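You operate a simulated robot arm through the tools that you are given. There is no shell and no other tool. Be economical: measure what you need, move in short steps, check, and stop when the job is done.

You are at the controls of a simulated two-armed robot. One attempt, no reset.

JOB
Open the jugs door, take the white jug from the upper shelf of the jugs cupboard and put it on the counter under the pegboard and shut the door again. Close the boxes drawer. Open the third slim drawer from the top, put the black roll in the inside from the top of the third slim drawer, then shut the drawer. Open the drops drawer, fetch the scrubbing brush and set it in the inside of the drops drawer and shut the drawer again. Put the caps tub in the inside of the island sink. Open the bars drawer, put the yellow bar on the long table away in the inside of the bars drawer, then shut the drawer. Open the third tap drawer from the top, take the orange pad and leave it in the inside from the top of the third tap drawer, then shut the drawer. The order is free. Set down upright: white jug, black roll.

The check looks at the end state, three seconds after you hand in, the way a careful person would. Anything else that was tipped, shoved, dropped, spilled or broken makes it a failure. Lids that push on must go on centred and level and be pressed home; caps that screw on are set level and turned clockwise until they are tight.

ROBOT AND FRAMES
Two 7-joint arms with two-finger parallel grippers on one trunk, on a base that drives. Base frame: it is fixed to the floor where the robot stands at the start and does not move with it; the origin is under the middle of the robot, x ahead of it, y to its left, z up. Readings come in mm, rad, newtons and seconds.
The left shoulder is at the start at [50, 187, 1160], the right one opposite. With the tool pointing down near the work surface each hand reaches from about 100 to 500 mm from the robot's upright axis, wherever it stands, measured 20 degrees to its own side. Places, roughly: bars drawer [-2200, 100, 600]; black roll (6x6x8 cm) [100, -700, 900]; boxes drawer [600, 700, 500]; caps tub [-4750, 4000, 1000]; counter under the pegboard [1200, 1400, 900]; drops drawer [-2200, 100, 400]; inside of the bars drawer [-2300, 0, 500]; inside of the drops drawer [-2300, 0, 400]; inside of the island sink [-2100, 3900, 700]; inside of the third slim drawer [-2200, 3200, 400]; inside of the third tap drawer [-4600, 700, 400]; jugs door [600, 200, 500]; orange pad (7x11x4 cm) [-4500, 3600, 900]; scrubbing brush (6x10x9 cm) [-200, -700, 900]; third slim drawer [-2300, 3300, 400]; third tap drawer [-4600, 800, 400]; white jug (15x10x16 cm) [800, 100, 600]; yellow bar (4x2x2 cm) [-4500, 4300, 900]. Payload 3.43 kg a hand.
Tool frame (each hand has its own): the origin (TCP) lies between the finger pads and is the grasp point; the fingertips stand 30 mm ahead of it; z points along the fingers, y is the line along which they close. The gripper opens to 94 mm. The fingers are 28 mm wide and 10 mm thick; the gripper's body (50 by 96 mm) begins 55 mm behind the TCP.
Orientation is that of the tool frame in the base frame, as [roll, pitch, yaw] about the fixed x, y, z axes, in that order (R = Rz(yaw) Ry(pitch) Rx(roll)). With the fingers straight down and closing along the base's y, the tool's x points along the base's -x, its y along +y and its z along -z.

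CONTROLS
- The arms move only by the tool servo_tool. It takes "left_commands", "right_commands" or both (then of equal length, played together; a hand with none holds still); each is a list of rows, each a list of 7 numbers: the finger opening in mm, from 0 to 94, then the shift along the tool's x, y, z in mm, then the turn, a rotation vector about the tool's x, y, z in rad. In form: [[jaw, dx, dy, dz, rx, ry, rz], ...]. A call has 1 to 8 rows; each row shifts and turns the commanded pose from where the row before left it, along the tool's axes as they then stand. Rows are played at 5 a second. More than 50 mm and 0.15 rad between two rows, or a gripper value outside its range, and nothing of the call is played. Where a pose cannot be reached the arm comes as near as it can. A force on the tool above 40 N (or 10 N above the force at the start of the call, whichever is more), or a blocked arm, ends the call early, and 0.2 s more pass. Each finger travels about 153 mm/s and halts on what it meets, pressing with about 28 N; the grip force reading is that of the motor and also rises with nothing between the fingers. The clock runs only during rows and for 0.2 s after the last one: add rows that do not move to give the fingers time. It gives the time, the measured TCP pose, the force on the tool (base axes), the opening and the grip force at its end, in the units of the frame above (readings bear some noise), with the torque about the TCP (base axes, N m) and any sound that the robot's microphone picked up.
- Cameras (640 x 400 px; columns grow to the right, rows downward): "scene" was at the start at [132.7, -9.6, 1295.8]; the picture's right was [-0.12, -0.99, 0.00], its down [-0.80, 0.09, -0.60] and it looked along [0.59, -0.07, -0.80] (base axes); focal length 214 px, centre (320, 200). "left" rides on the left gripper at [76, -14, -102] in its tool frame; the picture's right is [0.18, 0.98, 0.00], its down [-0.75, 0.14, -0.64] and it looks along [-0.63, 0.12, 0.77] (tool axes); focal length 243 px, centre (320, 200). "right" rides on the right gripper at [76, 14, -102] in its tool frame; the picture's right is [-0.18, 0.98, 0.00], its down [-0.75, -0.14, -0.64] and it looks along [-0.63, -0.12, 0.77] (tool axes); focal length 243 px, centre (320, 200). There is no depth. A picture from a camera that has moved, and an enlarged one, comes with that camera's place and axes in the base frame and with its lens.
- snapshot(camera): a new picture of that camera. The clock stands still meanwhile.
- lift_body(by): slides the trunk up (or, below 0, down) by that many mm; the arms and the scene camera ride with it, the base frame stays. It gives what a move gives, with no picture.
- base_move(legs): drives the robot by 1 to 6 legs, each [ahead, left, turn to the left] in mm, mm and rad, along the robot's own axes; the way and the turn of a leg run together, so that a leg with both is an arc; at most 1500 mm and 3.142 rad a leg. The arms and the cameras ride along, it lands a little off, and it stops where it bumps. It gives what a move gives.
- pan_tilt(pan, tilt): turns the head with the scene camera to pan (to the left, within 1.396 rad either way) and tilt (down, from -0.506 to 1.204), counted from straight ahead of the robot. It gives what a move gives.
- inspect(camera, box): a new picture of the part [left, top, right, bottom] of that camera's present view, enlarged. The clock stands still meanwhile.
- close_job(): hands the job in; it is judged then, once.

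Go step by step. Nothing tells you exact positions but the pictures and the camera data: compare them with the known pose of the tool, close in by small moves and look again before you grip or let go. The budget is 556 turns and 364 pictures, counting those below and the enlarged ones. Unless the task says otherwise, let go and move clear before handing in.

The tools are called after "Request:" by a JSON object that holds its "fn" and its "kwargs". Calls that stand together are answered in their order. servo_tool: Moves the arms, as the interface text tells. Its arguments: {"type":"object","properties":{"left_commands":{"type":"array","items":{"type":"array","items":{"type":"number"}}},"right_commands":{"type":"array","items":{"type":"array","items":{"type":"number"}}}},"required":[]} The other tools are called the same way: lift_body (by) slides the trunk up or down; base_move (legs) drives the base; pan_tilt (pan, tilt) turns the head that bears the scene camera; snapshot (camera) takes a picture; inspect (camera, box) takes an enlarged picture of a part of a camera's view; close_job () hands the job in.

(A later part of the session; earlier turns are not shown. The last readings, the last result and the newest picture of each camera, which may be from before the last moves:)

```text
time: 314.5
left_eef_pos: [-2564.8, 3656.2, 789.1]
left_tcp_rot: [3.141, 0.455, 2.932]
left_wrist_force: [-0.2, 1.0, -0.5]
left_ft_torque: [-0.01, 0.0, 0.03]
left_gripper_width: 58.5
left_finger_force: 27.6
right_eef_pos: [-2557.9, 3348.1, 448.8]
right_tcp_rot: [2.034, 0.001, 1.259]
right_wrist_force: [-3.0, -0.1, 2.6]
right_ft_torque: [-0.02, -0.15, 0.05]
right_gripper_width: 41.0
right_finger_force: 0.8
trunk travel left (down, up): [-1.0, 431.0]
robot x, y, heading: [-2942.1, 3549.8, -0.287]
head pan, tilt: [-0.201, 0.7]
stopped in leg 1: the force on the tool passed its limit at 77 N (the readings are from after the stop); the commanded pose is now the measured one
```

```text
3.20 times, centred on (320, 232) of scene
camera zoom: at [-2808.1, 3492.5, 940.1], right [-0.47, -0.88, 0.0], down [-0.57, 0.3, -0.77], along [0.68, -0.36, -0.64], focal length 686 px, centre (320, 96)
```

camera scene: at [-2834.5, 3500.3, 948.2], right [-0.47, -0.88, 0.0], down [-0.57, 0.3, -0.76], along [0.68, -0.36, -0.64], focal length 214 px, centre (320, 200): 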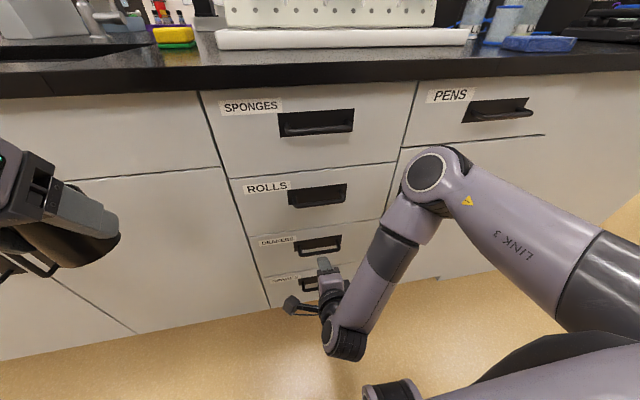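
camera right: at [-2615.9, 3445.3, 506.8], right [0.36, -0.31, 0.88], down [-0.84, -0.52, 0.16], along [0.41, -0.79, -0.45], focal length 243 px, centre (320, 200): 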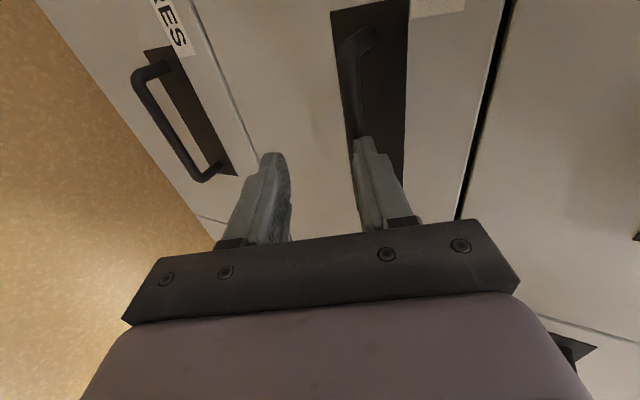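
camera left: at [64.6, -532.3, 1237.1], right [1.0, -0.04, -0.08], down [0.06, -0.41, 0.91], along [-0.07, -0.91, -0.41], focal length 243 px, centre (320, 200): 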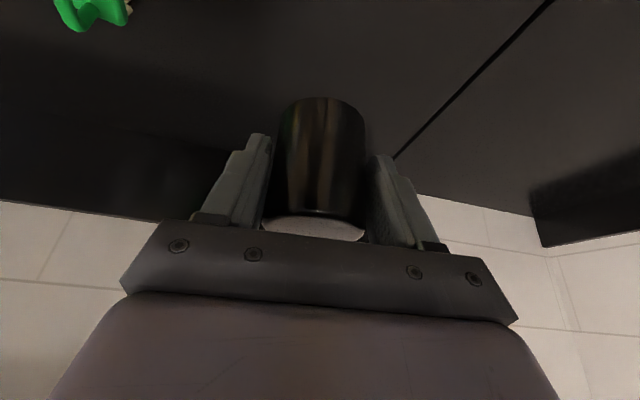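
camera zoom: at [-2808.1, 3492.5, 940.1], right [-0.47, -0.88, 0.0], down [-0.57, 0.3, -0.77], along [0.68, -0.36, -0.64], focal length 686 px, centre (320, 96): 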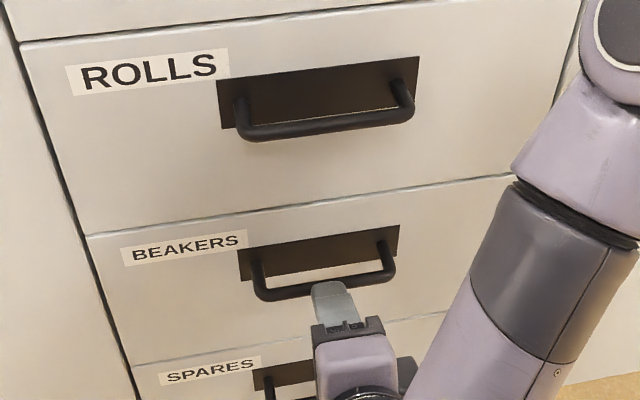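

The upper fingertip met the bar. I back off slightly, raise 17 mm so the bar is between the fingers, and advance.

Request:
{"fn": "base_move", "kwargs": {"legs": [[-18, 0, 0]]}}

Request:
{"fn": "lift_body", "kwargs": {"by": 18}}

Request:
{"fn": "base_move", "kwargs": {"legs": [[48, 0, 0]]}}

Request:
{"fn": "inspect", "kwargs": {"camera": "scene", "box": [220, 170, 420, 295]}}

Request:
{"fn": "snapshot", "kwargs": {"camera": "right"}}

```text
time: 315.2
left_eef_pos: [-2582.7, 3661.0, 789.1]
left_tcp_rot: [3.141, 0.455, 2.935]
left_wrist_force: [0.4, -0.3, -1.2]
left_ft_torque: [-0.02, 0.0, -0.02]
left_gripper_width: 58.5
left_finger_force: 28.5
right_eef_pos: [-2574.6, 3352.7, 449.3]
right_tcp_rot: [2.038, -0.001, 1.258]
right_wrist_force: [0.4, 0.2, 0.2]
right_ft_torque: [0.03, 0.01, -0.02]
right_gripper_width: 40.2
right_finger_force: 0.1
trunk travel left (down, up): [-1.0, 431.0]
robot x, y, heading: [-2957.8, 3555.8, -0.286]
head pan, tilt: [-0.201, 0.7]
```

```text
time: 315.9
left_eef_pos: [-2582.0, 3660.6, 807.2]
left_tcp_rot: [3.141, 0.455, 2.933]
left_wrist_force: [0.2, 0.5, -0.5]
left_ft_torque: [-0.01, 0.01, 0.01]
left_gripper_width: 58.5
left_finger_force: 28.0
right_eef_pos: [-2574.6, 3353.0, 467.7]
right_tcp_rot: [2.035, -0.001, 1.259]
right_wrist_force: [-0.6, -0.3, 1.5]
right_ft_torque: [-0.01, -0.02, 0.03]
right_gripper_width: 39.9
right_finger_force: 0.1
trunk travel left (down, up): [-19.0, 413.0]
robot x, y, heading: [-2957.1, 3555.6, -0.288]
head pan, tilt: [-0.201, 0.7]
```

```text
time: 316.8
left_eef_pos: [-2537.2, 3649.1, 807.0]
left_tcp_rot: [3.141, 0.454, 2.937]
left_wrist_force: [-0.9, -1.3, -0.6]
left_ft_torque: [0.03, 0.02, 0.01]
left_gripper_width: 58.8
left_finger_force: 27.8
right_eef_pos: [-2528.8, 3338.6, 467.8]
right_tcp_rot: [2.037, -0.001, 1.258]
right_wrist_force: [0.3, 0.0, 0.9]
right_ft_torque: [-0.02, 0.01, -0.01]
right_gripper_width: 40.3
right_finger_force: 0.0
trunk travel left (down, up): [-19.0, 413.0]
robot x, y, heading: [-2914.0, 3539.5, -0.284]
head pan, tilt: [-0.201, 0.7]
```

```text
3.20 times, centred on (320, 232) of scene
camera zoom: at [-2779.5, 3484.3, 958.2], right [-0.47, -0.88, 0.0], down [-0.57, 0.3, -0.76], along [0.68, -0.36, -0.64], focal length 686 px, centre (320, 96)
```

zoom: 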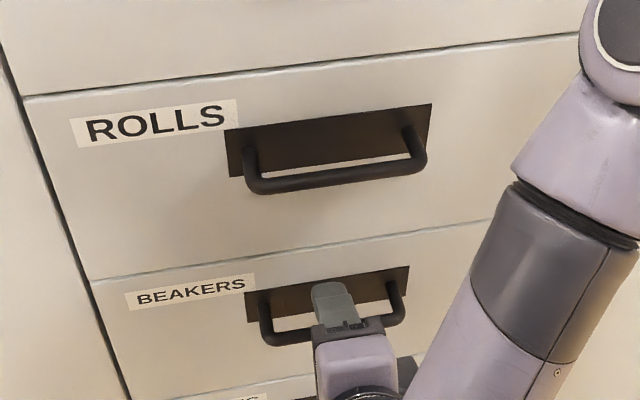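

```text
255 pictures are left
camera right: at [-2587.2, 3437.4, 524.6], right [0.36, -0.31, 0.88], down [-0.84, -0.52, 0.16], along [0.41, -0.79, -0.45], focal length 243 px, centre (320, 200)
```

right: 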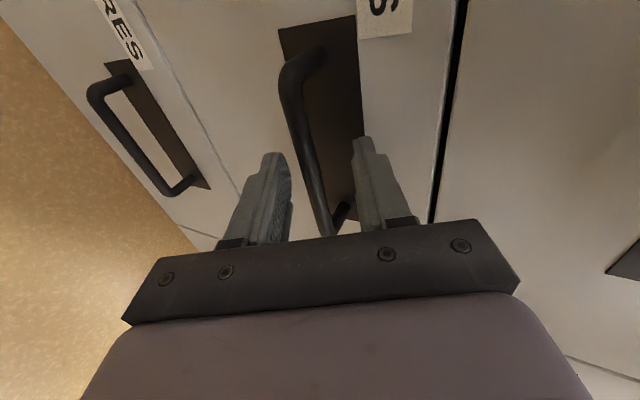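

The bar is between the fingers now. Close and pull.

Request:
{"fn": "servo_tool", "kwargs": {"right_commands": [[20, 0, 0, 0, 0, 0, 0], [0, 0, 0, 0, 0, 0, 0], [0, 0, 0, 0, 0, 0, 0]]}}

Request:
{"fn": "base_move", "kwargs": {"legs": [[-60, 0, 0]]}}

Request:
{"fn": "inspect", "kwargs": {"camera": "scene", "box": [180, 150, 460, 325]}}

```text
time: 317.6
left_eef_pos: [-2536.2, 3647.6, 806.9]
left_tcp_rot: [3.142, 0.453, 2.937]
left_wrist_force: [1.2, -0.6, -1.2]
left_ft_torque: [0.01, 0.01, 0.01]
left_gripper_width: 58.3
left_finger_force: 27.6
right_eef_pos: [-2531.2, 3339.4, 462.4]
right_tcp_rot: [2.051, 0.002, 1.262]
right_wrist_force: [-7.2, 3.7, -27.3]
right_ft_torque: [-0.87, 0.63, 0.45]
right_gripper_width: 10.6
right_finger_force: 43.9
trunk travel left (down, up): [-19.0, 413.0]
robot x, y, heading: [-2911.0, 3543.6, -0.292]
head pan, tilt: [-0.201, 0.7]
```

```text
time: 318.6
left_eef_pos: [-2594.7, 3665.6, 805.4]
left_tcp_rot: [-3.141, 0.452, 2.936]
left_wrist_force: [-0.6, 0.2, -1.9]
left_ft_torque: [-0.04, 0.04, 0.02]
left_gripper_width: 58.5
left_finger_force: 27.7
right_eef_pos: [-2589.5, 3357.9, 462.2]
right_tcp_rot: [2.052, -0.002, 1.262]
right_wrist_force: [-1.3, 0.5, -34.0]
right_ft_torque: [-0.87, 0.8, 0.41]
right_gripper_width: 10.7
right_finger_force: 44.3
trunk travel left (down, up): [-19.0, 413.0]
robot x, y, heading: [-2970.0, 3557.0, -0.284]
head pan, tilt: [-0.201, 0.7]
```

```text
2.29 times, centred on (320, 238) of scene
camera zoom: at [-2836.2, 3500.8, 957.8], right [-0.47, -0.88, 0.0], down [-0.57, 0.3, -0.76], along [0.68, -0.36, -0.65], focal length 490 px, centre (320, 114)
```

zoom: 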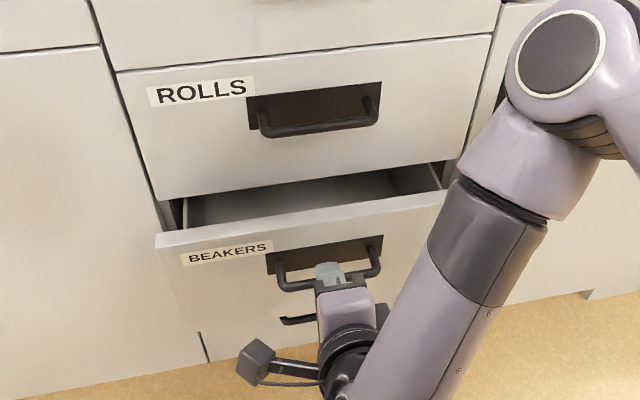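

Opening works. Pull out further.

Request:
{"fn": "base_move", "kwargs": {"legs": [[-190, 0, 0]]}}

Request:
{"fn": "snapshot", "kwargs": {"camera": "scene"}}

```text
time: 320.2
left_eef_pos: [-2781.6, 3720.1, 807.0]
left_tcp_rot: [3.141, 0.452, 2.933]
left_wrist_force: [0.0, -0.6, -1.7]
left_ft_torque: [-0.01, 0.04, -0.01]
left_gripper_width: 58.8
left_finger_force: 28.5
right_eef_pos: [-2777.0, 3413.8, 463.1]
right_tcp_rot: [2.056, -0.006, 1.266]
right_wrist_force: [7.1, 27.2, -14.1]
right_ft_torque: [-0.82, 0.44, 0.84]
right_gripper_width: 10.8
right_finger_force: 44.5
trunk travel left (down, up): [-19.0, 413.0]
robot x, y, heading: [-3162.0, 3615.4, -0.284]
head pan, tilt: [-0.201, 0.7]
```

```text
253 pictures are left
camera scene: at [-3023.8, 3556.2, 958.1], right [-0.47, -0.88, 0.0], down [-0.57, 0.3, -0.76], along [0.67, -0.36, -0.64], focal length 214 px, centre (320, 200)
```

scene: 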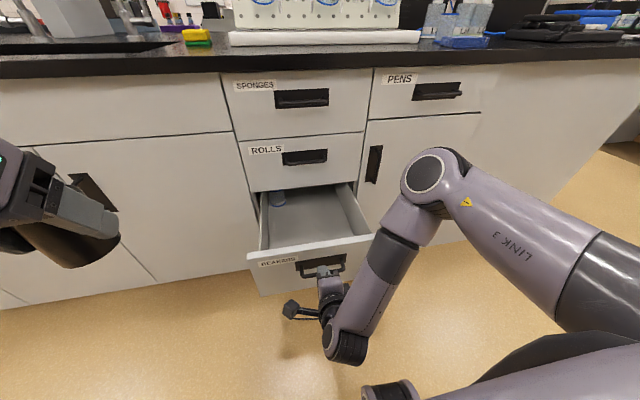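

Drawer is open ~255 mm. I release the handle, back off, and shift right so the left hand can place the roll.

Request:
{"fn": "servo_tool", "kwargs": {"right_commands": [[40, 0, 0, 0, 0, 0, 0], [40, 0, 0, 0, 0, 0, 0], [40, 0, 0, -20, 0, 0, 0], [40, 0, 0, -20, 0, 0, 0]]}}

Request:
{"fn": "base_move", "kwargs": {"legs": [[-110, 0, 0], [0, -330, 0]]}}

Request:
{"fn": "lift_body", "kwargs": {"by": -17}}

Request:
{"fn": "pan_tilt", "kwargs": {"pan": 0.2, "tilt": 0.75}}

Request:
{"fn": "snapshot", "kwargs": {"camera": "scene"}}

```text
time: 321.2
left_eef_pos: [-2781.9, 3720.8, 807.0]
left_tcp_rot: [-3.141, 0.455, 2.932]
left_wrist_force: [-0.2, 0.8, -0.4]
left_ft_torque: [0.0, 0.04, -0.03]
left_gripper_width: 58.5
left_finger_force: 28.0
right_eef_pos: [-2810.9, 3423.3, 481.7]
right_tcp_rot: [2.055, -0.007, 1.266]
right_wrist_force: [-0.2, 0.0, -0.1]
right_ft_torque: [0.01, 0.02, 0.0]
right_gripper_width: 39.7
right_finger_force: 0.0
trunk travel left (down, up): [-19.0, 413.0]
robot x, y, heading: [-3158.5, 3614.1, -0.293]
head pan, tilt: [-0.201, 0.7]
```

```text
time: 325.4
left_eef_pos: [-2981.6, 3437.3, 807.7]
left_tcp_rot: [-3.141, 0.456, 2.93]
left_wrist_force: [-0.6, -0.3, -1.6]
left_ft_torque: [-0.04, 0.02, 0.0]
left_gripper_width: 58.5
left_finger_force: 28.6
right_eef_pos: [-3011.6, 3139.8, 480.5]
right_tcp_rot: [2.055, -0.005, 1.265]
right_wrist_force: [0.1, 0.0, -0.2]
right_ft_torque: [-0.01, 0.0, 0.0]
right_gripper_width: 40.0
right_finger_force: 0.1
trunk travel left (down, up): [-19.0, 413.0]
robot x, y, heading: [-3358.5, 3333.3, -0.292]
head pan, tilt: [-0.201, 0.7]
```

```text
time: 326.1
left_eef_pos: [-2981.2, 3436.5, 790.8]
left_tcp_rot: [3.141, 0.454, 2.929]
left_wrist_force: [-0.2, 0.0, -1.3]
left_ft_torque: [0.0, 0.03, -0.01]
left_gripper_width: 58.8
left_finger_force: 28.0
right_eef_pos: [-3011.1, 3139.8, 464.1]
right_tcp_rot: [2.053, -0.005, 1.264]
right_wrist_force: [0.3, -0.2, -1.2]
right_ft_torque: [0.01, 0.02, 0.01]
right_gripper_width: 40.0
right_finger_force: 0.0
trunk travel left (down, up): [-2.0, 430.0]
robot x, y, heading: [-3354.6, 3335.8, -0.294]
head pan, tilt: [-0.201, 0.7]
```

```text
time: 326.9
left_eef_pos: [-2981.0, 3436.2, 790.8]
left_tcp_rot: [-3.141, 0.455, 2.928]
left_wrist_force: [0.2, -0.1, -2.0]
left_ft_torque: [0.0, 0.02, -0.03]
left_gripper_width: 58.5
left_finger_force: 28.3
right_eef_pos: [-3011.6, 3140.3, 464.6]
right_tcp_rot: [2.056, -0.004, 1.265]
right_wrist_force: [0.2, 0.6, 0.1]
right_ft_torque: [0.01, 0.0, 0.0]
right_gripper_width: 40.1
right_finger_force: 0.2
trunk travel left (down, up): [-2.0, 430.0]
robot x, y, heading: [-3352.4, 3335.9, -0.288]
head pan, tilt: [0.201, 0.75]
```

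```text
252 pictures are left
camera scene: at [-3216.6, 3306.2, 937.0], right [-0.09, -1.0, 0.0], down [-0.68, 0.06, -0.73], along [0.73, -0.07, -0.68], focal length 214 px, centre (320, 200)
```

scene: 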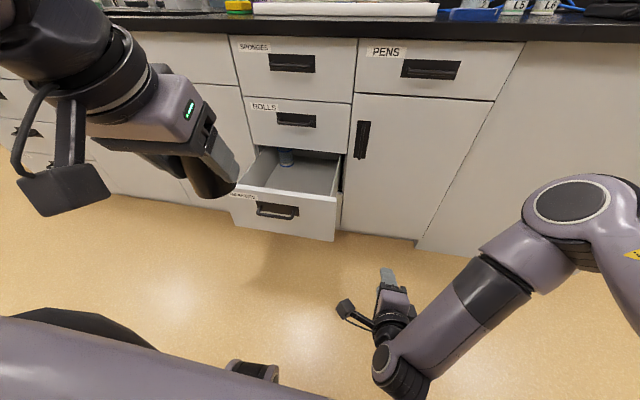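

Request:
{"fn": "servo_tool", "kwargs": {"left_commands": [[40, -6, 0, 43, 0, 0, 0], [40, -6, 0, 43, 0, 0, 0], [40, -6, 0, 43, 0, 0, 0], [40, -6, 0, 43, 0, 0, 0], [40, -6, 0, 42, 0, 0, 0], [40, 0, 0, 0, 0, 0, 0]]}}

Request:
{"fn": "snapshot", "kwargs": {"camera": "scene"}}

```text
time: 328.3
left_eef_pos: [-2861.1, 3410.3, 610.6]
left_tcp_rot: [-3.141, 0.455, 2.928]
left_wrist_force: [0.4, -0.6, -1.4]
left_ft_torque: [-0.01, 0.01, 0.0]
left_gripper_width: 58.8
left_finger_force: 28.4
right_eef_pos: [-3011.9, 3139.8, 464.5]
right_tcp_rot: [2.055, -0.004, 1.267]
right_wrist_force: [-0.3, 0.0, -0.2]
right_ft_torque: [0.03, -0.02, -0.01]
right_gripper_width: 40.1
right_finger_force: 0.0
trunk travel left (down, up): [-2.0, 430.0]
robot x, y, heading: [-3357.5, 3332.5, -0.29]
head pan, tilt: [0.201, 0.75]
```

```text
251 pictures are left
camera scene: at [-3216.5, 3306.3, 936.9], right [-0.09, -1.0, 0.0], down [-0.68, 0.06, -0.73], along [0.73, -0.07, -0.68], focal length 214 px, centre (320, 200)
```

scene: 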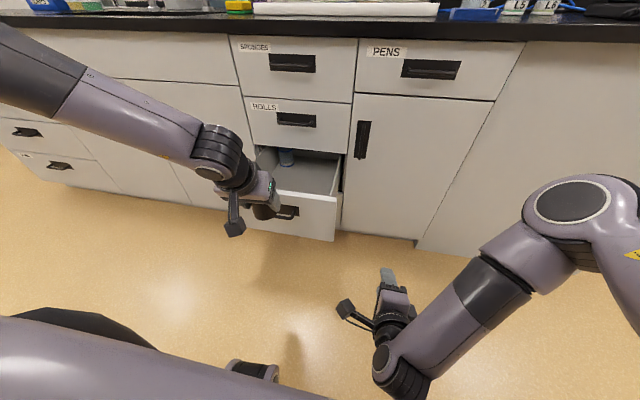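

Request:
{"fn": "base_move", "kwargs": {"legs": [[240, 0, 0]]}}

Request:
{"fn": "snapshot", "kwargs": {"camera": "scene"}}

Request:
{"fn": "snapshot", "kwargs": {"camera": "left"}}

```text
time: 330.1
left_eef_pos: [-2638.6, 3345.4, 610.1]
left_tcp_rot: [-3.142, 0.457, 2.938]
left_wrist_force: [-0.1, 0.3, -0.5]
left_ft_torque: [0.01, -0.01, 0.0]
left_gripper_width: 58.4
left_finger_force: 28.2
right_eef_pos: [-2784.5, 3076.1, 464.5]
right_tcp_rot: [2.054, -0.005, 1.27]
right_wrist_force: [1.0, -0.8, 0.2]
right_ft_torque: [0.0, 0.0, -0.02]
right_gripper_width: 39.7
right_finger_force: 0.1
trunk travel left (down, up): [-2.0, 430.0]
robot x, y, heading: [-3132.5, 3264.0, -0.287]
head pan, tilt: [0.201, 0.75]
```

```text
250 pictures are left
camera scene: at [-2991.9, 3240.6, 937.0], right [-0.08, -1.0, 0.0], down [-0.68, 0.06, -0.73], along [0.73, -0.06, -0.68], focal length 214 px, centre (320, 200)
```

scene: 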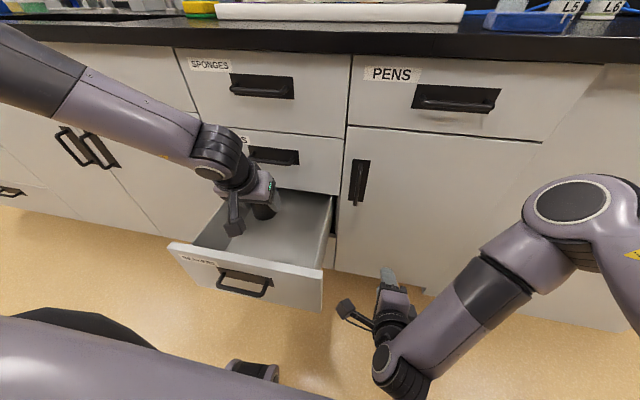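

```text
249 pictures are left
camera left: at [-2752.3, 3356.1, 669.9], right [0.04, 1.0, -0.08], down [0.42, 0.06, 0.91], along [0.91, -0.07, -0.41], focal length 243 px, centre (320, 200)
```

left: 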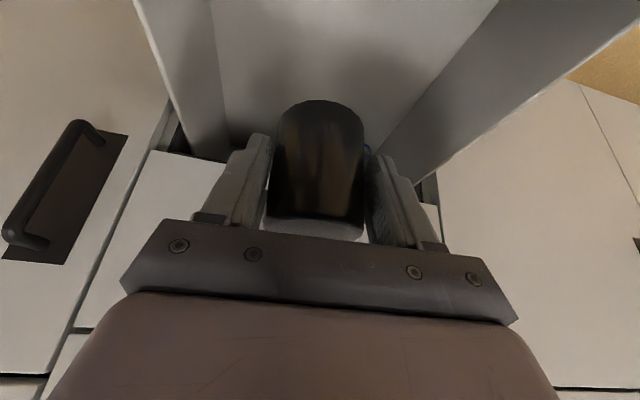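

Request:
{"fn": "base_move", "kwargs": {"legs": [[58, 0, 0]]}}

Request:
{"fn": "servo_tool", "kwargs": {"left_commands": [[40, 14.5, 0, 29.6, 0, 0, 0], [40, 14.5, 0, 29.6, 0, 0, 0], [40, 14.5, 0, 29.6, 0, 0, 0], [40, 14.5, 0, 29.6, 0, 0, 0], [40, 0, 0, 0, 0, 0, 0]]}}

Request:
{"fn": "snapshot", "kwargs": {"camera": "scene"}}

Request:
{"fn": "snapshot", "kwargs": {"camera": "left"}}

```text
time: 331.0
left_eef_pos: [-2582.7, 3329.4, 610.2]
left_tcp_rot: [-3.141, 0.454, 2.935]
left_wrist_force: [0.6, 0.3, -0.1]
left_ft_torque: [0.0, 0.02, -0.04]
left_gripper_width: 58.8
left_finger_force: 27.5
right_eef_pos: [-2729.1, 3058.9, 464.9]
right_tcp_rot: [2.056, -0.006, 1.271]
right_wrist_force: [-0.2, 0.5, 0.6]
right_ft_torque: [-0.02, 0.04, 0.01]
right_gripper_width: 39.9
right_finger_force: 0.0
trunk travel left (down, up): [-2.0, 430.0]
robot x, y, heading: [-3073.7, 3249.7, -0.288]
head pan, tilt: [0.201, 0.75]
```

```text
time: 332.2
left_eef_pos: [-2583.3, 3339.9, 493.1]
left_tcp_rot: [3.141, 0.456, 2.934]
left_wrist_force: [0.2, 0.6, -2.3]
left_ft_torque: [-0.02, 0.04, 0.02]
left_gripper_width: 58.6
left_finger_force: 27.9
left hand out of reach, approached as far as the arm can: row 4
right_eef_pos: [-2730.3, 3058.9, 464.3]
right_tcp_rot: [2.056, -0.005, 1.271]
right_wrist_force: [-0.1, -0.2, 0.0]
right_ft_torque: [0.03, 0.01, 0.01]
right_gripper_width: 40.0
right_finger_force: 0.1
trunk travel left (down, up): [-2.0, 430.0]
robot x, y, heading: [-3075.4, 3249.3, -0.29]
head pan, tilt: [0.201, 0.75]
```

```text
248 pictures are left
camera scene: at [-2936.2, 3223.8, 936.9], right [-0.09, -1.0, 0.0], down [-0.68, 0.06, -0.73], along [0.73, -0.06, -0.68], focal length 214 px, centre (320, 200)
```

scene: 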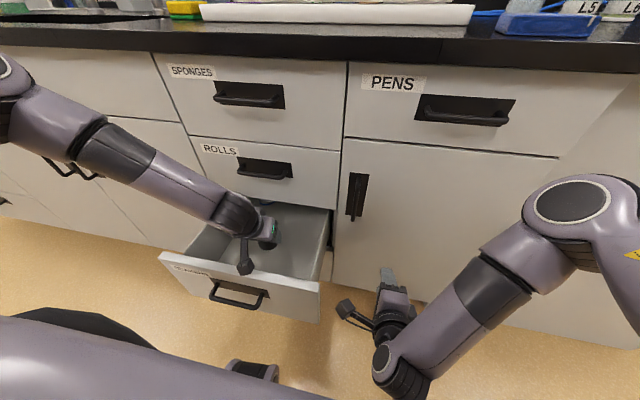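

```text
247 pictures are left
camera left: at [-2697.9, 3350.3, 552.2], right [0.04, 1.0, -0.08], down [0.42, 0.06, 0.91], along [0.91, -0.07, -0.41], focal length 243 px, centre (320, 200)
```

left: 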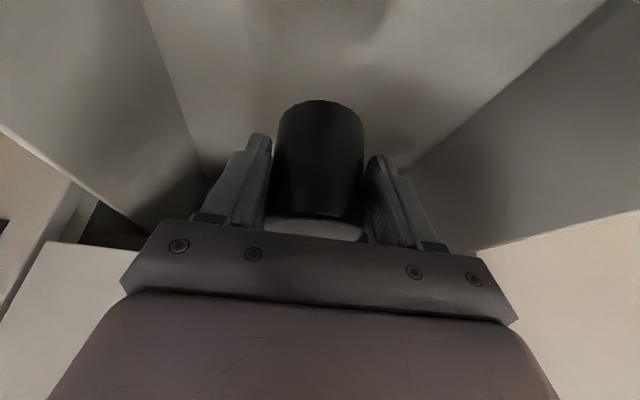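

Request:
{"fn": "base_move", "kwargs": {"legs": [[-80, 0, 0]]}}

Request:
{"fn": "servo_tool", "kwargs": {"left_commands": [[40, -36, 0, 17.6, 0, 0, 0], [40, -36, 0, 17.6, 0, 0, 0], [40, 8.8, 0, 18, 0, 0, 0], [40, 8.8, 0, 18, 0, 0, 0], [40, 0, 0, 0, 0, 0, 0]]}}

```text
time: 333.3
left_eef_pos: [-2659.7, 3363.8, 493.5]
left_tcp_rot: [-3.141, 0.452, 2.938]
left_wrist_force: [-0.5, 0.0, -1.3]
left_ft_torque: [0.05, 0.05, 0.02]
left_gripper_width: 58.8
left_finger_force: 28.3
right_eef_pos: [-2806.0, 3081.9, 463.3]
right_tcp_rot: [2.058, -0.004, 1.272]
right_wrist_force: [0.0, -0.2, -0.1]
right_ft_torque: [0.0, -0.01, 0.0]
right_gripper_width: 40.0
right_finger_force: 0.0
trunk travel left (down, up): [-2.0, 430.0]
robot x, y, heading: [-3150.3, 3271.6, -0.283]
head pan, tilt: [0.201, 0.75]
```

```text
time: 334.5
left_eef_pos: [-2596.1, 3381.3, 490.3]
left_tcp_rot: [-3.14, 0.454, 2.937]
left_wrist_force: [-0.8, 0.3, -0.6]
left_ft_torque: [0.01, 0.02, 0.01]
left_gripper_width: 58.7
left_finger_force: 28.3
left hand out of reach, approached as far as the arm can: row 1, 2, 3, 4
right_eef_pos: [-2806.2, 3082.8, 463.5]
right_tcp_rot: [2.054, -0.005, 1.272]
right_wrist_force: [-1.1, -0.4, 0.4]
right_ft_torque: [0.0, -0.01, 0.0]
right_gripper_width: 40.2
right_finger_force: 0.1
trunk travel left (down, up): [-2.0, 430.0]
robot x, y, heading: [-3154.1, 3271.6, -0.281]
head pan, tilt: [0.201, 0.75]
```

Request:
{"fn": "servo_tool", "kwargs": {"left_commands": [[40, 0, 40, 0, 0, 0, 0], [40, 0, 40, 0, 0, 0, 0], [40, 0, 0, 0, 0, 0, 0]]}}

```text
time: 335.3
left_eef_pos: [-2582.5, 3459.0, 489.7]
left_tcp_rot: [3.141, 0.456, 2.936]
left_wrist_force: [-1.0, -0.4, -1.0]
left_ft_torque: [0.02, 0.01, 0.0]
left_gripper_width: 58.7
left_finger_force: 28.5
right_eef_pos: [-2807.1, 3082.4, 463.6]
right_tcp_rot: [2.054, -0.005, 1.272]
right_wrist_force: [-0.2, -1.2, -0.4]
right_ft_torque: [-0.04, 0.02, 0.01]
right_gripper_width: 39.9
right_finger_force: 0.0
trunk travel left (down, up): [-2.0, 430.0]
robot x, y, heading: [-3151.4, 3266.5, -0.283]
head pan, tilt: [0.201, 0.75]
```

Request:
{"fn": "base_move", "kwargs": {"legs": [[0, -120, 0]]}}

Request:
{"fn": "servo_tool", "kwargs": {"left_commands": [[40, 8.8, 0, 18, 0, 0, 0], [40, 8.8, 0, 18, 0, 0, 0], [40, 0, 0, 0, 0, 0, 0]]}}

Request:
{"fn": "snapshot", "kwargs": {"camera": "left"}}

Request:
{"fn": "snapshot", "kwargs": {"camera": "scene"}}

```text
time: 337.0
left_eef_pos: [-2615.7, 3343.5, 490.5]
left_tcp_rot: [-3.14, 0.454, 2.938]
left_wrist_force: [-0.2, 0.3, -0.3]
left_ft_torque: [0.01, 0.05, 0.01]
left_gripper_width: 58.5
left_finger_force: 27.8
right_eef_pos: [-2840.4, 2966.3, 463.4]
right_tcp_rot: [2.054, -0.006, 1.27]
right_wrist_force: [0.1, -1.0, 0.2]
right_ft_torque: [0.02, -0.03, -0.03]
right_gripper_width: 39.7
right_finger_force: 0.1
trunk travel left (down, up): [-2.0, 430.0]
robot x, y, heading: [-3188.0, 3154.6, -0.285]
head pan, tilt: [0.201, 0.75]
```

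```text
time: 337.6
left_eef_pos: [-2608.2, 3340.5, 472.2]
left_tcp_rot: [-3.137, 0.48, 2.939]
left_wrist_force: [2.2, 2.7, 23.6]
left_ft_torque: [0.33, 3.33, -0.38]
left_gripper_width: 58.4
left_finger_force: 28.3
right_eef_pos: [-2839.4, 2967.6, 465.7]
right_tcp_rot: [2.052, -0.008, 1.273]
right_wrist_force: [0.0, -0.8, 0.4]
right_ft_torque: [0.0, -0.01, -0.02]
right_gripper_width: 40.0
right_finger_force: 0.1
trunk travel left (down, up): [-2.0, 430.0]
robot x, y, heading: [-3188.1, 3155.4, -0.282]
head pan, tilt: [0.201, 0.75]
stopped in row 2 (left hand): the force on the tool passed its limit at 61 N (the readings are from after the stop); the commanded pose is now the measured one
```

```text
246 pictures are left
camera left: at [-2723.4, 3351.1, 529.7], right [0.04, 1.0, -0.09], down [0.39, 0.06, 0.92], along [0.92, -0.07, -0.39], focal length 243 px, centre (320, 200)
```

left: 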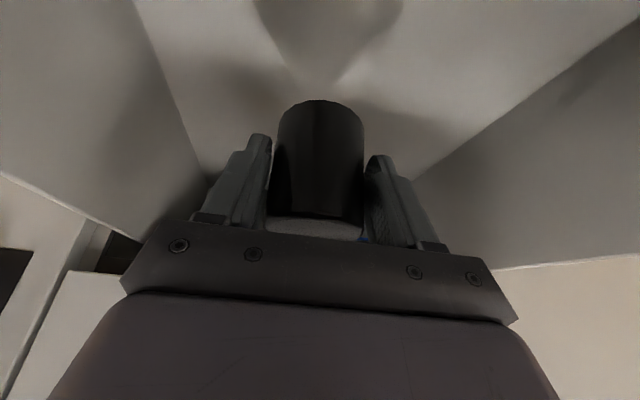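

```text
245 pictures are left
camera scene: at [-3047.0, 3130.3, 937.6], right [-0.08, -1.0, 0.0], down [-0.68, 0.06, -0.73], along [0.73, -0.06, -0.68], focal length 214 px, centre (320, 200)
```

scene: 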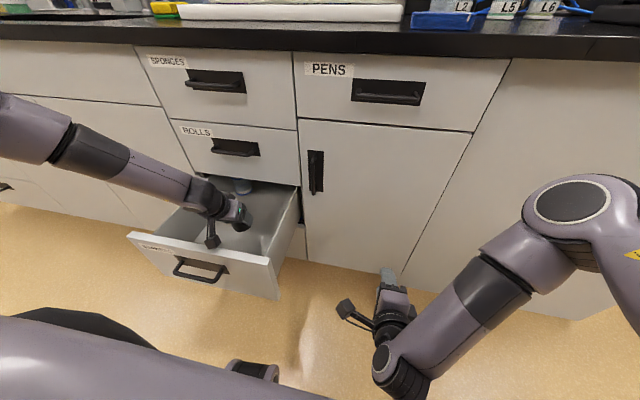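

The hand camera touched the drawer's front panel. Raise slightly, go 50 mm deeper, then lower again.

Request:
{"fn": "servo_tool", "kwargs": {"left_commands": [[40, -12, 0, -24, 0, -0.025, 0], [40, 0, 0, 0, 0, 0, 0]]}}

Request:
{"fn": "base_move", "kwargs": {"legs": [[60, 0, 0]]}}

Request:
{"fn": "servo_tool", "kwargs": {"left_commands": [[40, 8.8, 0, 18, 0, 0, 0], [40, 8.8, 0, 18, 0, 0, 0], [40, 8.8, 0, 18, 0, 0, 0], [40, 0, 0, 0, 0, 0, 0]]}}

Request:
{"fn": "snapshot", "kwargs": {"camera": "left"}}

```text
time: 338.2
left_eef_pos: [-2610.5, 3342.6, 495.3]
left_tcp_rot: [3.141, 0.494, 2.939]
left_wrist_force: [-0.4, 0.1, -1.2]
left_ft_torque: [0.04, 0.0, 0.03]
left_gripper_width: 58.5
left_finger_force: 27.8
right_eef_pos: [-2840.2, 2967.7, 464.0]
right_tcp_rot: [2.055, -0.005, 1.274]
right_wrist_force: [0.0, 0.6, 0.1]
right_ft_torque: [0.01, 0.03, 0.0]
right_gripper_width: 40.1
right_finger_force: 0.1
trunk travel left (down, up): [-2.0, 430.0]
robot x, y, heading: [-3187.7, 3152.3, -0.282]
head pan, tilt: [0.201, 0.75]
```

```text
time: 339.1
left_eef_pos: [-2552.9, 3325.4, 495.6]
left_tcp_rot: [-3.138, 0.496, 2.94]
left_wrist_force: [0.8, -0.3, -2.1]
left_ft_torque: [0.0, 0.02, 0.0]
left_gripper_width: 58.5
left_finger_force: 27.5
right_eef_pos: [-2782.3, 2949.8, 463.2]
right_tcp_rot: [2.054, -0.005, 1.272]
right_wrist_force: [0.5, 0.1, 0.1]
right_ft_torque: [-0.02, -0.01, 0.02]
right_gripper_width: 39.8
right_finger_force: 0.1
trunk travel left (down, up): [-2.0, 430.0]
robot x, y, heading: [-3130.3, 3141.0, -0.281]
head pan, tilt: [0.201, 0.75]
```

```text
time: 340.1
left_eef_pos: [-2554.4, 3327.7, 449.8]
left_tcp_rot: [-3.14, 0.496, 2.94]
left_wrist_force: [-0.3, 0.4, -1.1]
left_ft_torque: [0.0, 0.01, 0.0]
left_gripper_width: 58.7
left_finger_force: 28.3
left hand out of reach, approached as far as the arm can: row 3
right_eef_pos: [-2780.7, 2950.4, 463.2]
right_tcp_rot: [2.053, -0.004, 1.275]
right_wrist_force: [0.0, 0.7, -1.0]
right_ft_torque: [-0.03, 0.02, 0.02]
right_gripper_width: 40.1
right_finger_force: 0.1
trunk travel left (down, up): [-2.0, 430.0]
robot x, y, heading: [-3128.9, 3139.1, -0.281]
head pan, tilt: [0.201, 0.75]
```

```text
244 pictures are left
camera left: at [-2670.0, 3337.2, 505.9], right [0.04, 1.0, -0.09], down [0.38, 0.07, 0.92], along [0.92, -0.07, -0.37], focal length 243 px, centre (320, 200)
```

left: 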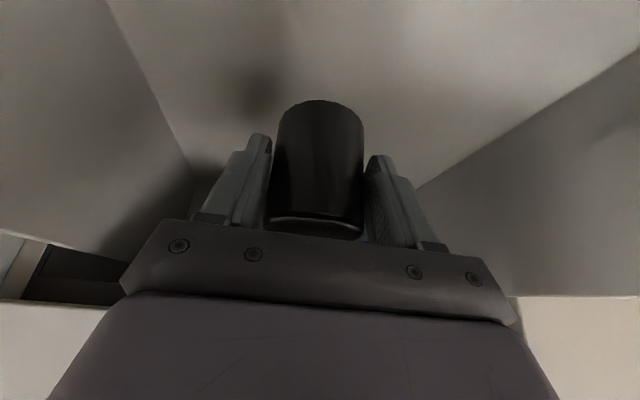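

Request:
{"fn": "servo_tool", "kwargs": {"left_commands": [[40, 0, 0, 0, 0, 0.04, 0], [40, 0, 35, 0, 0, 0, 0], [40, 8.8, 0, 18, 0, 0, 0], [40, 8.8, 0, 18, 0, 0, 0], [40, 0, 0, 0, 0, 0, 0]]}}

Request:
{"fn": "snapshot", "kwargs": {"camera": "left"}}

```text
time: 341.3
left_eef_pos: [-2557.2, 3368.9, 435.1]
left_tcp_rot: [-3.14, 0.456, 2.94]
left_wrist_force: [0.7, -0.6, -1.0]
left_ft_torque: [-0.01, 0.04, 0.0]
left_gripper_width: 58.8
left_finger_force: 28.0
left hand out of reach, approached as far as the arm can: row 3, 4
right_eef_pos: [-2782.1, 2949.8, 463.3]
right_tcp_rot: [2.054, -0.006, 1.272]
right_wrist_force: [-0.9, -0.1, 0.0]
right_ft_torque: [0.01, 0.03, 0.02]
right_gripper_width: 40.0
right_finger_force: 0.0
trunk travel left (down, up): [-2.0, 430.0]
robot x, y, heading: [-3128.7, 3138.5, -0.28]
head pan, tilt: [0.201, 0.75]
```

```text
243 pictures are left
camera left: at [-2670.4, 3378.5, 494.8], right [0.04, 1.0, -0.08], down [0.41, 0.06, 0.91], along [0.91, -0.07, -0.41], focal length 243 px, centre (320, 200)
```

left: 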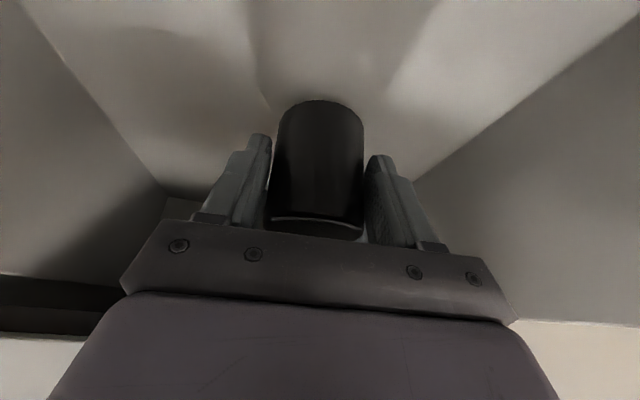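

Request:
{"fn": "base_move", "kwargs": {"legs": [[0, -80, 0]]}}

Request:
{"fn": "servo_tool", "kwargs": {"left_commands": [[40, 0, 35, 0, 0, 0, 0], [40, 6.6, 0, 13.5, 0, 0, 0], [40, 4.4, 0, 9, 0, 0, 0], [40, 0, 0, 0, 0, 0, 0]]}}

Request:
{"fn": "snapshot", "kwargs": {"camera": "left"}}

```text
time: 342.7
left_eef_pos: [-2577.6, 3291.4, 435.6]
left_tcp_rot: [-3.137, 0.456, 2.937]
left_wrist_force: [0.0, 0.1, -0.6]
left_ft_torque: [-0.01, 0.03, 0.03]
left_gripper_width: 58.5
left_finger_force: 28.1
right_eef_pos: [-2804.0, 2873.4, 463.7]
right_tcp_rot: [2.055, -0.005, 1.273]
right_wrist_force: [0.5, -0.7, 0.3]
right_ft_torque: [0.0, -0.01, 0.07]
right_gripper_width: 40.0
right_finger_force: 0.0
trunk travel left (down, up): [-2.0, 430.0]
robot x, y, heading: [-3146.1, 3063.4, -0.282]
head pan, tilt: [0.201, 0.75]
```

```text
time: 343.7
left_eef_pos: [-2575.9, 3329.6, 428.7]
left_tcp_rot: [-3.14, 0.455, 2.937]
left_wrist_force: [0.0, -0.2, -1.2]
left_ft_torque: [-0.01, 0.01, -0.01]
left_gripper_width: 58.8
left_finger_force: 27.6
left hand out of reach, approached as far as the arm can: row 2, 3
right_eef_pos: [-2804.2, 2874.8, 464.9]
right_tcp_rot: [2.055, -0.005, 1.272]
right_wrist_force: [-0.1, 0.5, 0.4]
right_ft_torque: [0.0, 0.03, 0.01]
right_gripper_width: 40.3
right_finger_force: 0.0
trunk travel left (down, up): [-2.0, 430.0]
robot x, y, heading: [-3154.1, 3060.9, -0.28]
head pan, tilt: [0.201, 0.75]
```

```text
242 pictures are left
camera left: at [-2690.3, 3339.5, 489.0], right [0.04, 1.0, -0.08], down [0.41, 0.06, 0.91], along [0.91, -0.07, -0.41], focal length 243 px, centre (320, 200)
```

left: 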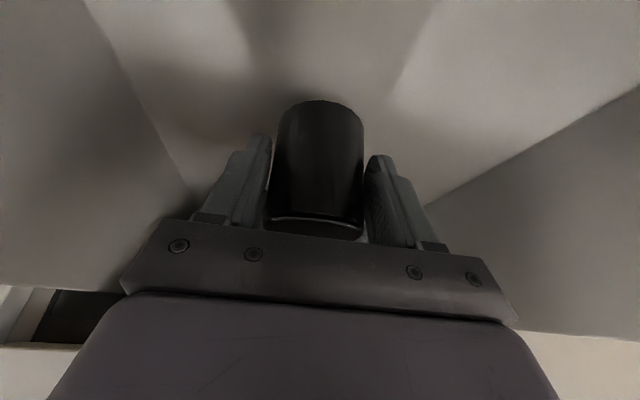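

Request:
{"fn": "servo_tool", "kwargs": {"left_commands": [[40, 0, -40, 0, 0, 0, 0], [40, 0, -40, 0, 0, 0, 0], [40, 6.6, 0, 13.5, 0, 0, 0], [40, 0, 0, 0, 0, 0, 0]]}}

```text
time: 344.7
left_eef_pos: [-2599.7, 3291.4, 427.9]
left_tcp_rot: [-3.137, 0.455, 2.938]
left_wrist_force: [0.4, -0.1, -1.8]
left_ft_torque: [0.03, 0.02, -0.02]
left_gripper_width: 58.5
left_finger_force: 28.3
left hand out of reach, approached as far as the arm can: row 1, 2, 3
right_eef_pos: [-2804.4, 2874.2, 463.4]
right_tcp_rot: [2.054, -0.006, 1.273]
right_wrist_force: [0.3, 0.3, -0.1]
right_ft_torque: [0.0, 0.02, 0.02]
right_gripper_width: 40.1
right_finger_force: 0.0
trunk travel left (down, up): [-2.0, 430.0]
robot x, y, heading: [-3150.2, 3058.7, -0.286]
head pan, tilt: [0.201, 0.75]
```

Request:
{"fn": "servo_tool", "kwargs": {"left_commands": [[40, 0, 30, 0, 0, 0, 0], [40, 35, 0, -10, 0, 0, 0], [40, 12, 0, 14, 0, 0, 0], [40, 8.8, 0, 18, 0, 0, 0], [40, 0, 0, 0, 0, 0, 0]]}}

Request:
{"fn": "snapshot", "kwargs": {"camera": "left"}}

Request:
{"fn": "snapshot", "kwargs": {"camera": "scene"}}

```text
time: 345.9
left_eef_pos: [-2637.9, 3333.3, 413.2]
left_tcp_rot: [-3.139, 0.456, 2.938]
left_wrist_force: [-0.2, -0.3, -1.3]
left_ft_torque: [0.04, 0.02, 0.02]
left_gripper_width: 58.5
left_finger_force: 27.8
left hand out of reach, approached as far as the arm can: row 3, 4
right_eef_pos: [-2805.0, 2873.6, 462.8]
right_tcp_rot: [2.053, -0.005, 1.274]
right_wrist_force: [-0.8, 0.2, 0.2]
right_ft_torque: [0.05, 0.01, 0.02]
right_gripper_width: 40.1
right_finger_force: 0.0
trunk travel left (down, up): [-2.0, 430.0]
robot x, y, heading: [-3149.0, 3060.9, -0.28]
head pan, tilt: [0.201, 0.75]
```

```text
241 pictures are left
camera left: at [-2752.3, 3343.1, 473.2], right [0.04, 1.0, -0.08], down [0.42, 0.06, 0.91], along [0.91, -0.07, -0.41], focal length 243 px, centre (320, 200)
```

left: 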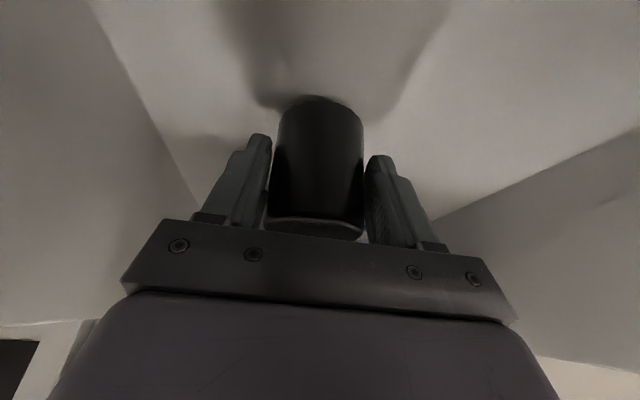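

```text
240 pictures are left
camera scene: at [-3010.9, 3038.0, 936.9], right [-0.08, -1.0, 0.0], down [-0.68, 0.06, -0.73], along [0.73, -0.06, -0.68], focal length 214 px, centre (320, 200)
```

scene: 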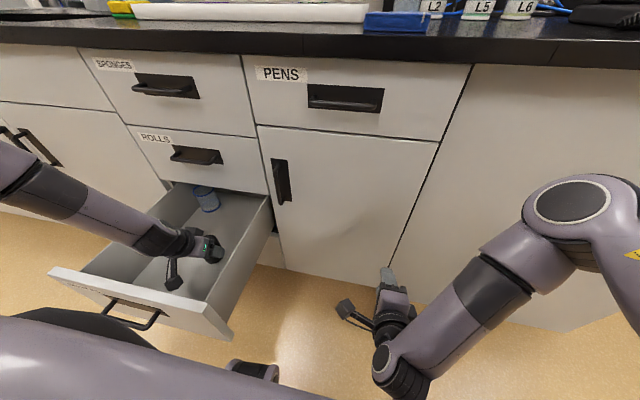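

Request:
{"fn": "servo_tool", "kwargs": {"left_commands": [[40, 15, 8, 4, 0, 0, 0], [40, 3.5, 0, 7, 0, 0, 0], [40, 3.5, 0, 7, 0, 0, 0], [40, 0, 0, 0, 0, 0, 0]]}}

Request:
{"fn": "snapshot", "kwargs": {"camera": "left"}}

```text
time: 346.9
left_eef_pos: [-2648.3, 3345.3, 409.1]
left_tcp_rot: [-3.138, 0.456, 2.939]
left_wrist_force: [-1.1, 0.0, -0.8]
left_ft_torque: [0.03, 0.02, 0.0]
left_gripper_width: 58.9
left_finger_force: 27.3
left hand out of reach, approached as far as the arm can: row 1, 2, 3
right_eef_pos: [-2804.6, 2874.1, 464.4]
right_tcp_rot: [2.055, -0.005, 1.271]
right_wrist_force: [0.0, -0.3, 0.5]
right_ft_torque: [-0.04, -0.01, 0.01]
right_gripper_width: 40.0
right_finger_force: 0.1
trunk travel left (down, up): [-2.0, 430.0]
robot x, y, heading: [-3150.6, 3062.1, -0.278]
head pan, tilt: [0.201, 0.75]
```

```text
239 pictures are left
camera left: at [-2763.3, 3356.0, 469.0], right [0.04, 1.0, -0.08], down [0.42, 0.06, 0.91], along [0.91, -0.07, -0.41], focal length 243 px, centre (320, 200)
```

left: 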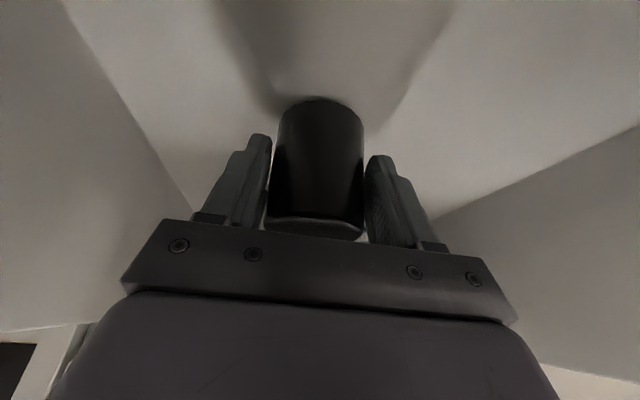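

Request:
{"fn": "lift_body", "kwargs": {"by": -2}}

Request:
{"fn": "servo_tool", "kwargs": {"left_commands": [[40, 12, 12, 6, 0, 0, 0], [40, 3.5, 0, 7, 0, 0, 0], [40, 0, 0, 0, 0, 0, 0]]}}

Request:
{"fn": "inspect", "kwargs": {"camera": "left", "box": [220, 60, 420, 185]}}

```text
time: 347.4
left_eef_pos: [-2648.4, 3345.8, 407.8]
left_tcp_rot: [-3.138, 0.454, 2.938]
left_wrist_force: [0.3, 0.2, -1.3]
left_ft_torque: [-0.02, 0.0, 0.01]
left_gripper_width: 58.6
left_finger_force: 27.8
right_eef_pos: [-2804.7, 2873.7, 461.7]
right_tcp_rot: [2.055, -0.006, 1.272]
right_wrist_force: [0.0, -1.2, 0.7]
right_ft_torque: [-0.03, 0.0, 0.03]
right_gripper_width: 39.8
right_finger_force: 0.0
trunk travel left (down, up): [0.0, 432.0]
robot x, y, heading: [-3153.4, 3063.2, -0.281]
head pan, tilt: [0.201, 0.75]
```

```text
time: 348.2
left_eef_pos: [-2656.8, 3364.8, 401.5]
left_tcp_rot: [-3.138, 0.455, 2.936]
left_wrist_force: [0.8, -1.0, 0.0]
left_ft_torque: [0.04, 0.08, 0.06]
left_gripper_width: 58.6
left_finger_force: 28.7
left hand out of reach, approached as far as the arm can: row 1, 2
right_eef_pos: [-2804.4, 2873.9, 462.9]
right_tcp_rot: [2.055, -0.006, 1.272]
right_wrist_force: [0.6, 0.4, 0.8]
right_ft_torque: [0.01, -0.01, -0.02]
right_gripper_width: 40.1
right_finger_force: 0.0
trunk travel left (down, up): [0.0, 432.0]
robot x, y, heading: [-3146.7, 3064.6, -0.283]
head pan, tilt: [0.201, 0.75]
```

```text
3.20 times, centred on (320, 122) of left
camera zoom: at [-2769.9, 3373.8, 461.6], right [0.04, 1.0, -0.08], down [0.42, 0.06, 0.91], along [0.91, -0.07, -0.41], focal length 776 px, centre (320, 448)
```

zoom: 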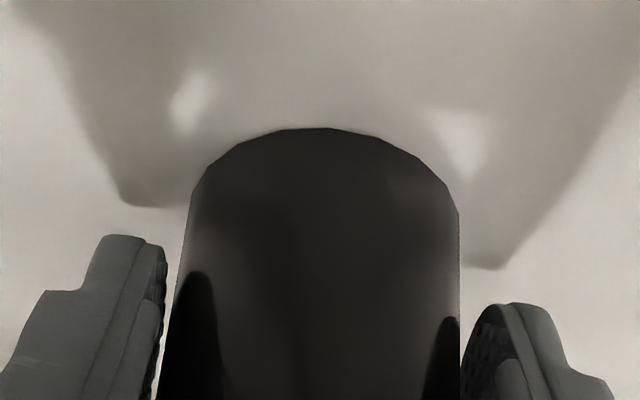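

The roll seems to be on the drawer floor. Release gently and withdraw upward.

Request:
{"fn": "servo_tool", "kwargs": {"left_commands": [[64, 0, 0, 0, 0, 0, 0], [72, 0, 0, 0, 0, 0, 0], [84, 0, 0, 0, 0, 0, 0], [84, 0, 0, 0, 0, 0, 0]]}}

Request:
{"fn": "snapshot", "kwargs": {"camera": "left"}}

```text
time: 349.2
left_eef_pos: [-2656.1, 3363.1, 403.2]
left_tcp_rot: [-3.14, 0.455, 2.937]
left_wrist_force: [1.5, -0.3, 0.4]
left_ft_torque: [0.0, 0.14, -0.04]
left_gripper_width: 84.0
left_finger_force: 0.1
right_eef_pos: [-2803.3, 2873.5, 462.4]
right_tcp_rot: [2.055, -0.005, 1.271]
right_wrist_force: [0.1, 0.9, -0.5]
right_ft_torque: [-0.03, -0.02, 0.03]
right_gripper_width: 39.8
right_finger_force: 0.1
trunk travel left (down, up): [0.0, 432.0]
robot x, y, heading: [-3151.8, 3067.4, -0.278]
head pan, tilt: [0.201, 0.75]
```

```text
237 pictures are left
camera left: at [-2770.0, 3373.8, 461.6], right [0.04, 1.0, -0.08], down [0.42, 0.06, 0.91], along [0.91, -0.07, -0.41], focal length 243 px, centre (320, 200)
```

left: 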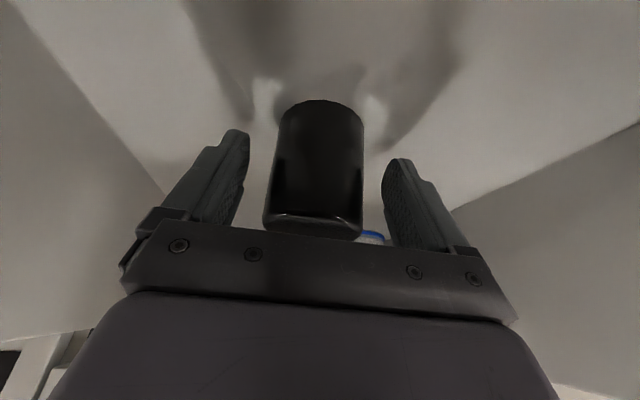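

Request:
{"fn": "lift_body", "kwargs": {"by": 180}}

Request:
{"fn": "snapshot", "kwargs": {"camera": "scene"}}

Request:
{"fn": "snapshot", "kwargs": {"camera": "left"}}

```text
time: 351.2
left_eef_pos: [-2656.7, 3363.9, 582.7]
left_tcp_rot: [-3.14, 0.455, 2.938]
left_wrist_force: [-0.4, -0.5, -0.9]
left_ft_torque: [-0.03, -0.01, -0.01]
left_gripper_width: 83.9
left_finger_force: 0.0
right_eef_pos: [-2803.9, 2874.3, 642.6]
right_tcp_rot: [2.055, -0.006, 1.274]
right_wrist_force: [0.3, -0.2, -0.3]
right_ft_torque: [-0.03, 0.01, 0.01]
right_gripper_width: 39.9
right_finger_force: 0.0
trunk travel left (down, up): [-180.0, 252.0]
robot x, y, heading: [-3150.5, 3061.9, -0.282]
head pan, tilt: [0.201, 0.75]
```

```text
236 pictures are left
camera scene: at [-3010.9, 3038.0, 1114.9], right [-0.08, -1.0, 0.0], down [-0.68, 0.06, -0.73], along [0.73, -0.06, -0.68], focal length 214 px, centre (320, 200)
```

scene: 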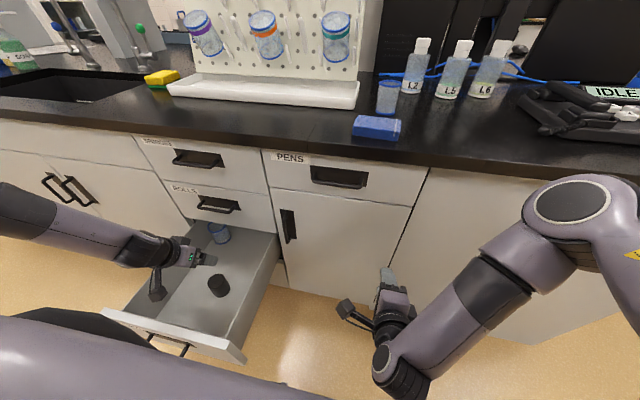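

```text
235 pictures are left
camera left: at [-2770.0, 3373.8, 641.5], right [0.04, 1.0, -0.08], down [0.42, 0.06, 0.91], along [0.91, -0.07, -0.41], focal length 243 px, centre (320, 200)
```

left: 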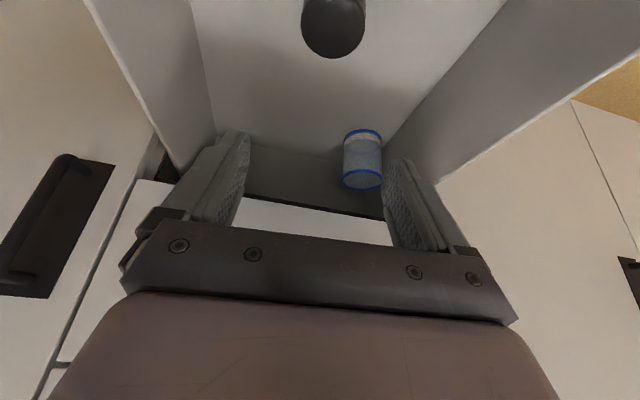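

The roll stands upright inside. I back off, lower the closed left hand before the panel and push the drawer shut.

Request:
{"fn": "base_move", "kwargs": {"legs": [[-270, 0, 0]]}}

Request:
{"fn": "servo_tool", "kwargs": {"left_commands": [[40, 0, 0, 0, 0, 0, 0], [0, 0, 0, 0, 0, 0, 0], [0, 0, 0, 0, 0, 0, 0]]}}

Request:
{"fn": "lift_body", "kwargs": {"by": -110}}

Request:
{"fn": "snapshot", "kwargs": {"camera": "scene"}}

```text
time: 353.1
left_eef_pos: [-2905.6, 3435.7, 582.0]
left_tcp_rot: [-3.138, 0.456, 2.932]
left_wrist_force: [0.1, -0.4, -0.2]
left_ft_torque: [-0.01, 0.01, -0.02]
left_gripper_width: 84.0
left_finger_force: 0.1
right_eef_pos: [-3057.7, 2945.0, 641.4]
right_tcp_rot: [2.054, -0.005, 1.269]
right_wrist_force: [0.0, -0.4, 0.7]
right_ft_torque: [-0.02, -0.03, 0.01]
right_gripper_width: 40.0
right_finger_force: 0.1
trunk travel left (down, up): [-180.0, 252.0]
robot x, y, heading: [-3404.3, 3134.3, -0.286]
head pan, tilt: [0.201, 0.75]
```

```text
time: 353.9
left_eef_pos: [-2906.9, 3435.5, 581.5]
left_tcp_rot: [-3.138, 0.457, 2.935]
left_wrist_force: [-0.3, -0.5, -0.4]
left_ft_torque: [-0.01, 0.01, -0.01]
left_gripper_width: 0.0
left_finger_force: 27.8
right_eef_pos: [-3056.2, 2947.7, 641.8]
right_tcp_rot: [2.055, -0.007, 1.269]
right_wrist_force: [-0.1, 0.2, 0.6]
right_ft_torque: [0.02, 0.01, -0.02]
right_gripper_width: 40.1
right_finger_force: 0.0
trunk travel left (down, up): [-180.0, 252.0]
robot x, y, heading: [-3403.0, 3137.8, -0.289]
head pan, tilt: [0.201, 0.75]
```

```text
time: 355.3
left_eef_pos: [-2905.5, 3436.2, 472.4]
left_tcp_rot: [-3.139, 0.456, 2.934]
left_wrist_force: [-0.2, -0.1, 0.3]
left_ft_torque: [0.0, -0.02, 0.01]
left_gripper_width: 0.2
left_finger_force: 28.0
right_eef_pos: [-3057.0, 2946.6, 532.6]
right_tcp_rot: [2.056, -0.006, 1.27]
right_wrist_force: [-0.7, 0.2, -0.5]
right_ft_torque: [0.01, -0.02, 0.01]
right_gripper_width: 40.2
right_finger_force: 0.1
trunk travel left (down, up): [-70.0, 362.0]
robot x, y, heading: [-3402.7, 3136.9, -0.285]
head pan, tilt: [0.201, 0.75]
```

```text
234 pictures are left
camera scene: at [-3262.9, 3111.1, 1005.0], right [-0.09, -1.0, 0.0], down [-0.68, 0.06, -0.73], along [0.73, -0.06, -0.68], focal length 214 px, centre (320, 200)
```

scene: 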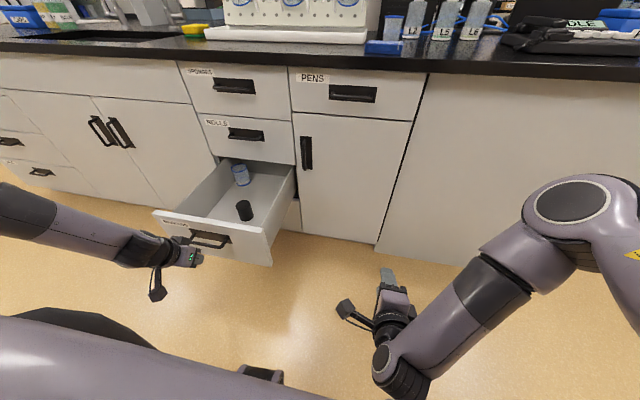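

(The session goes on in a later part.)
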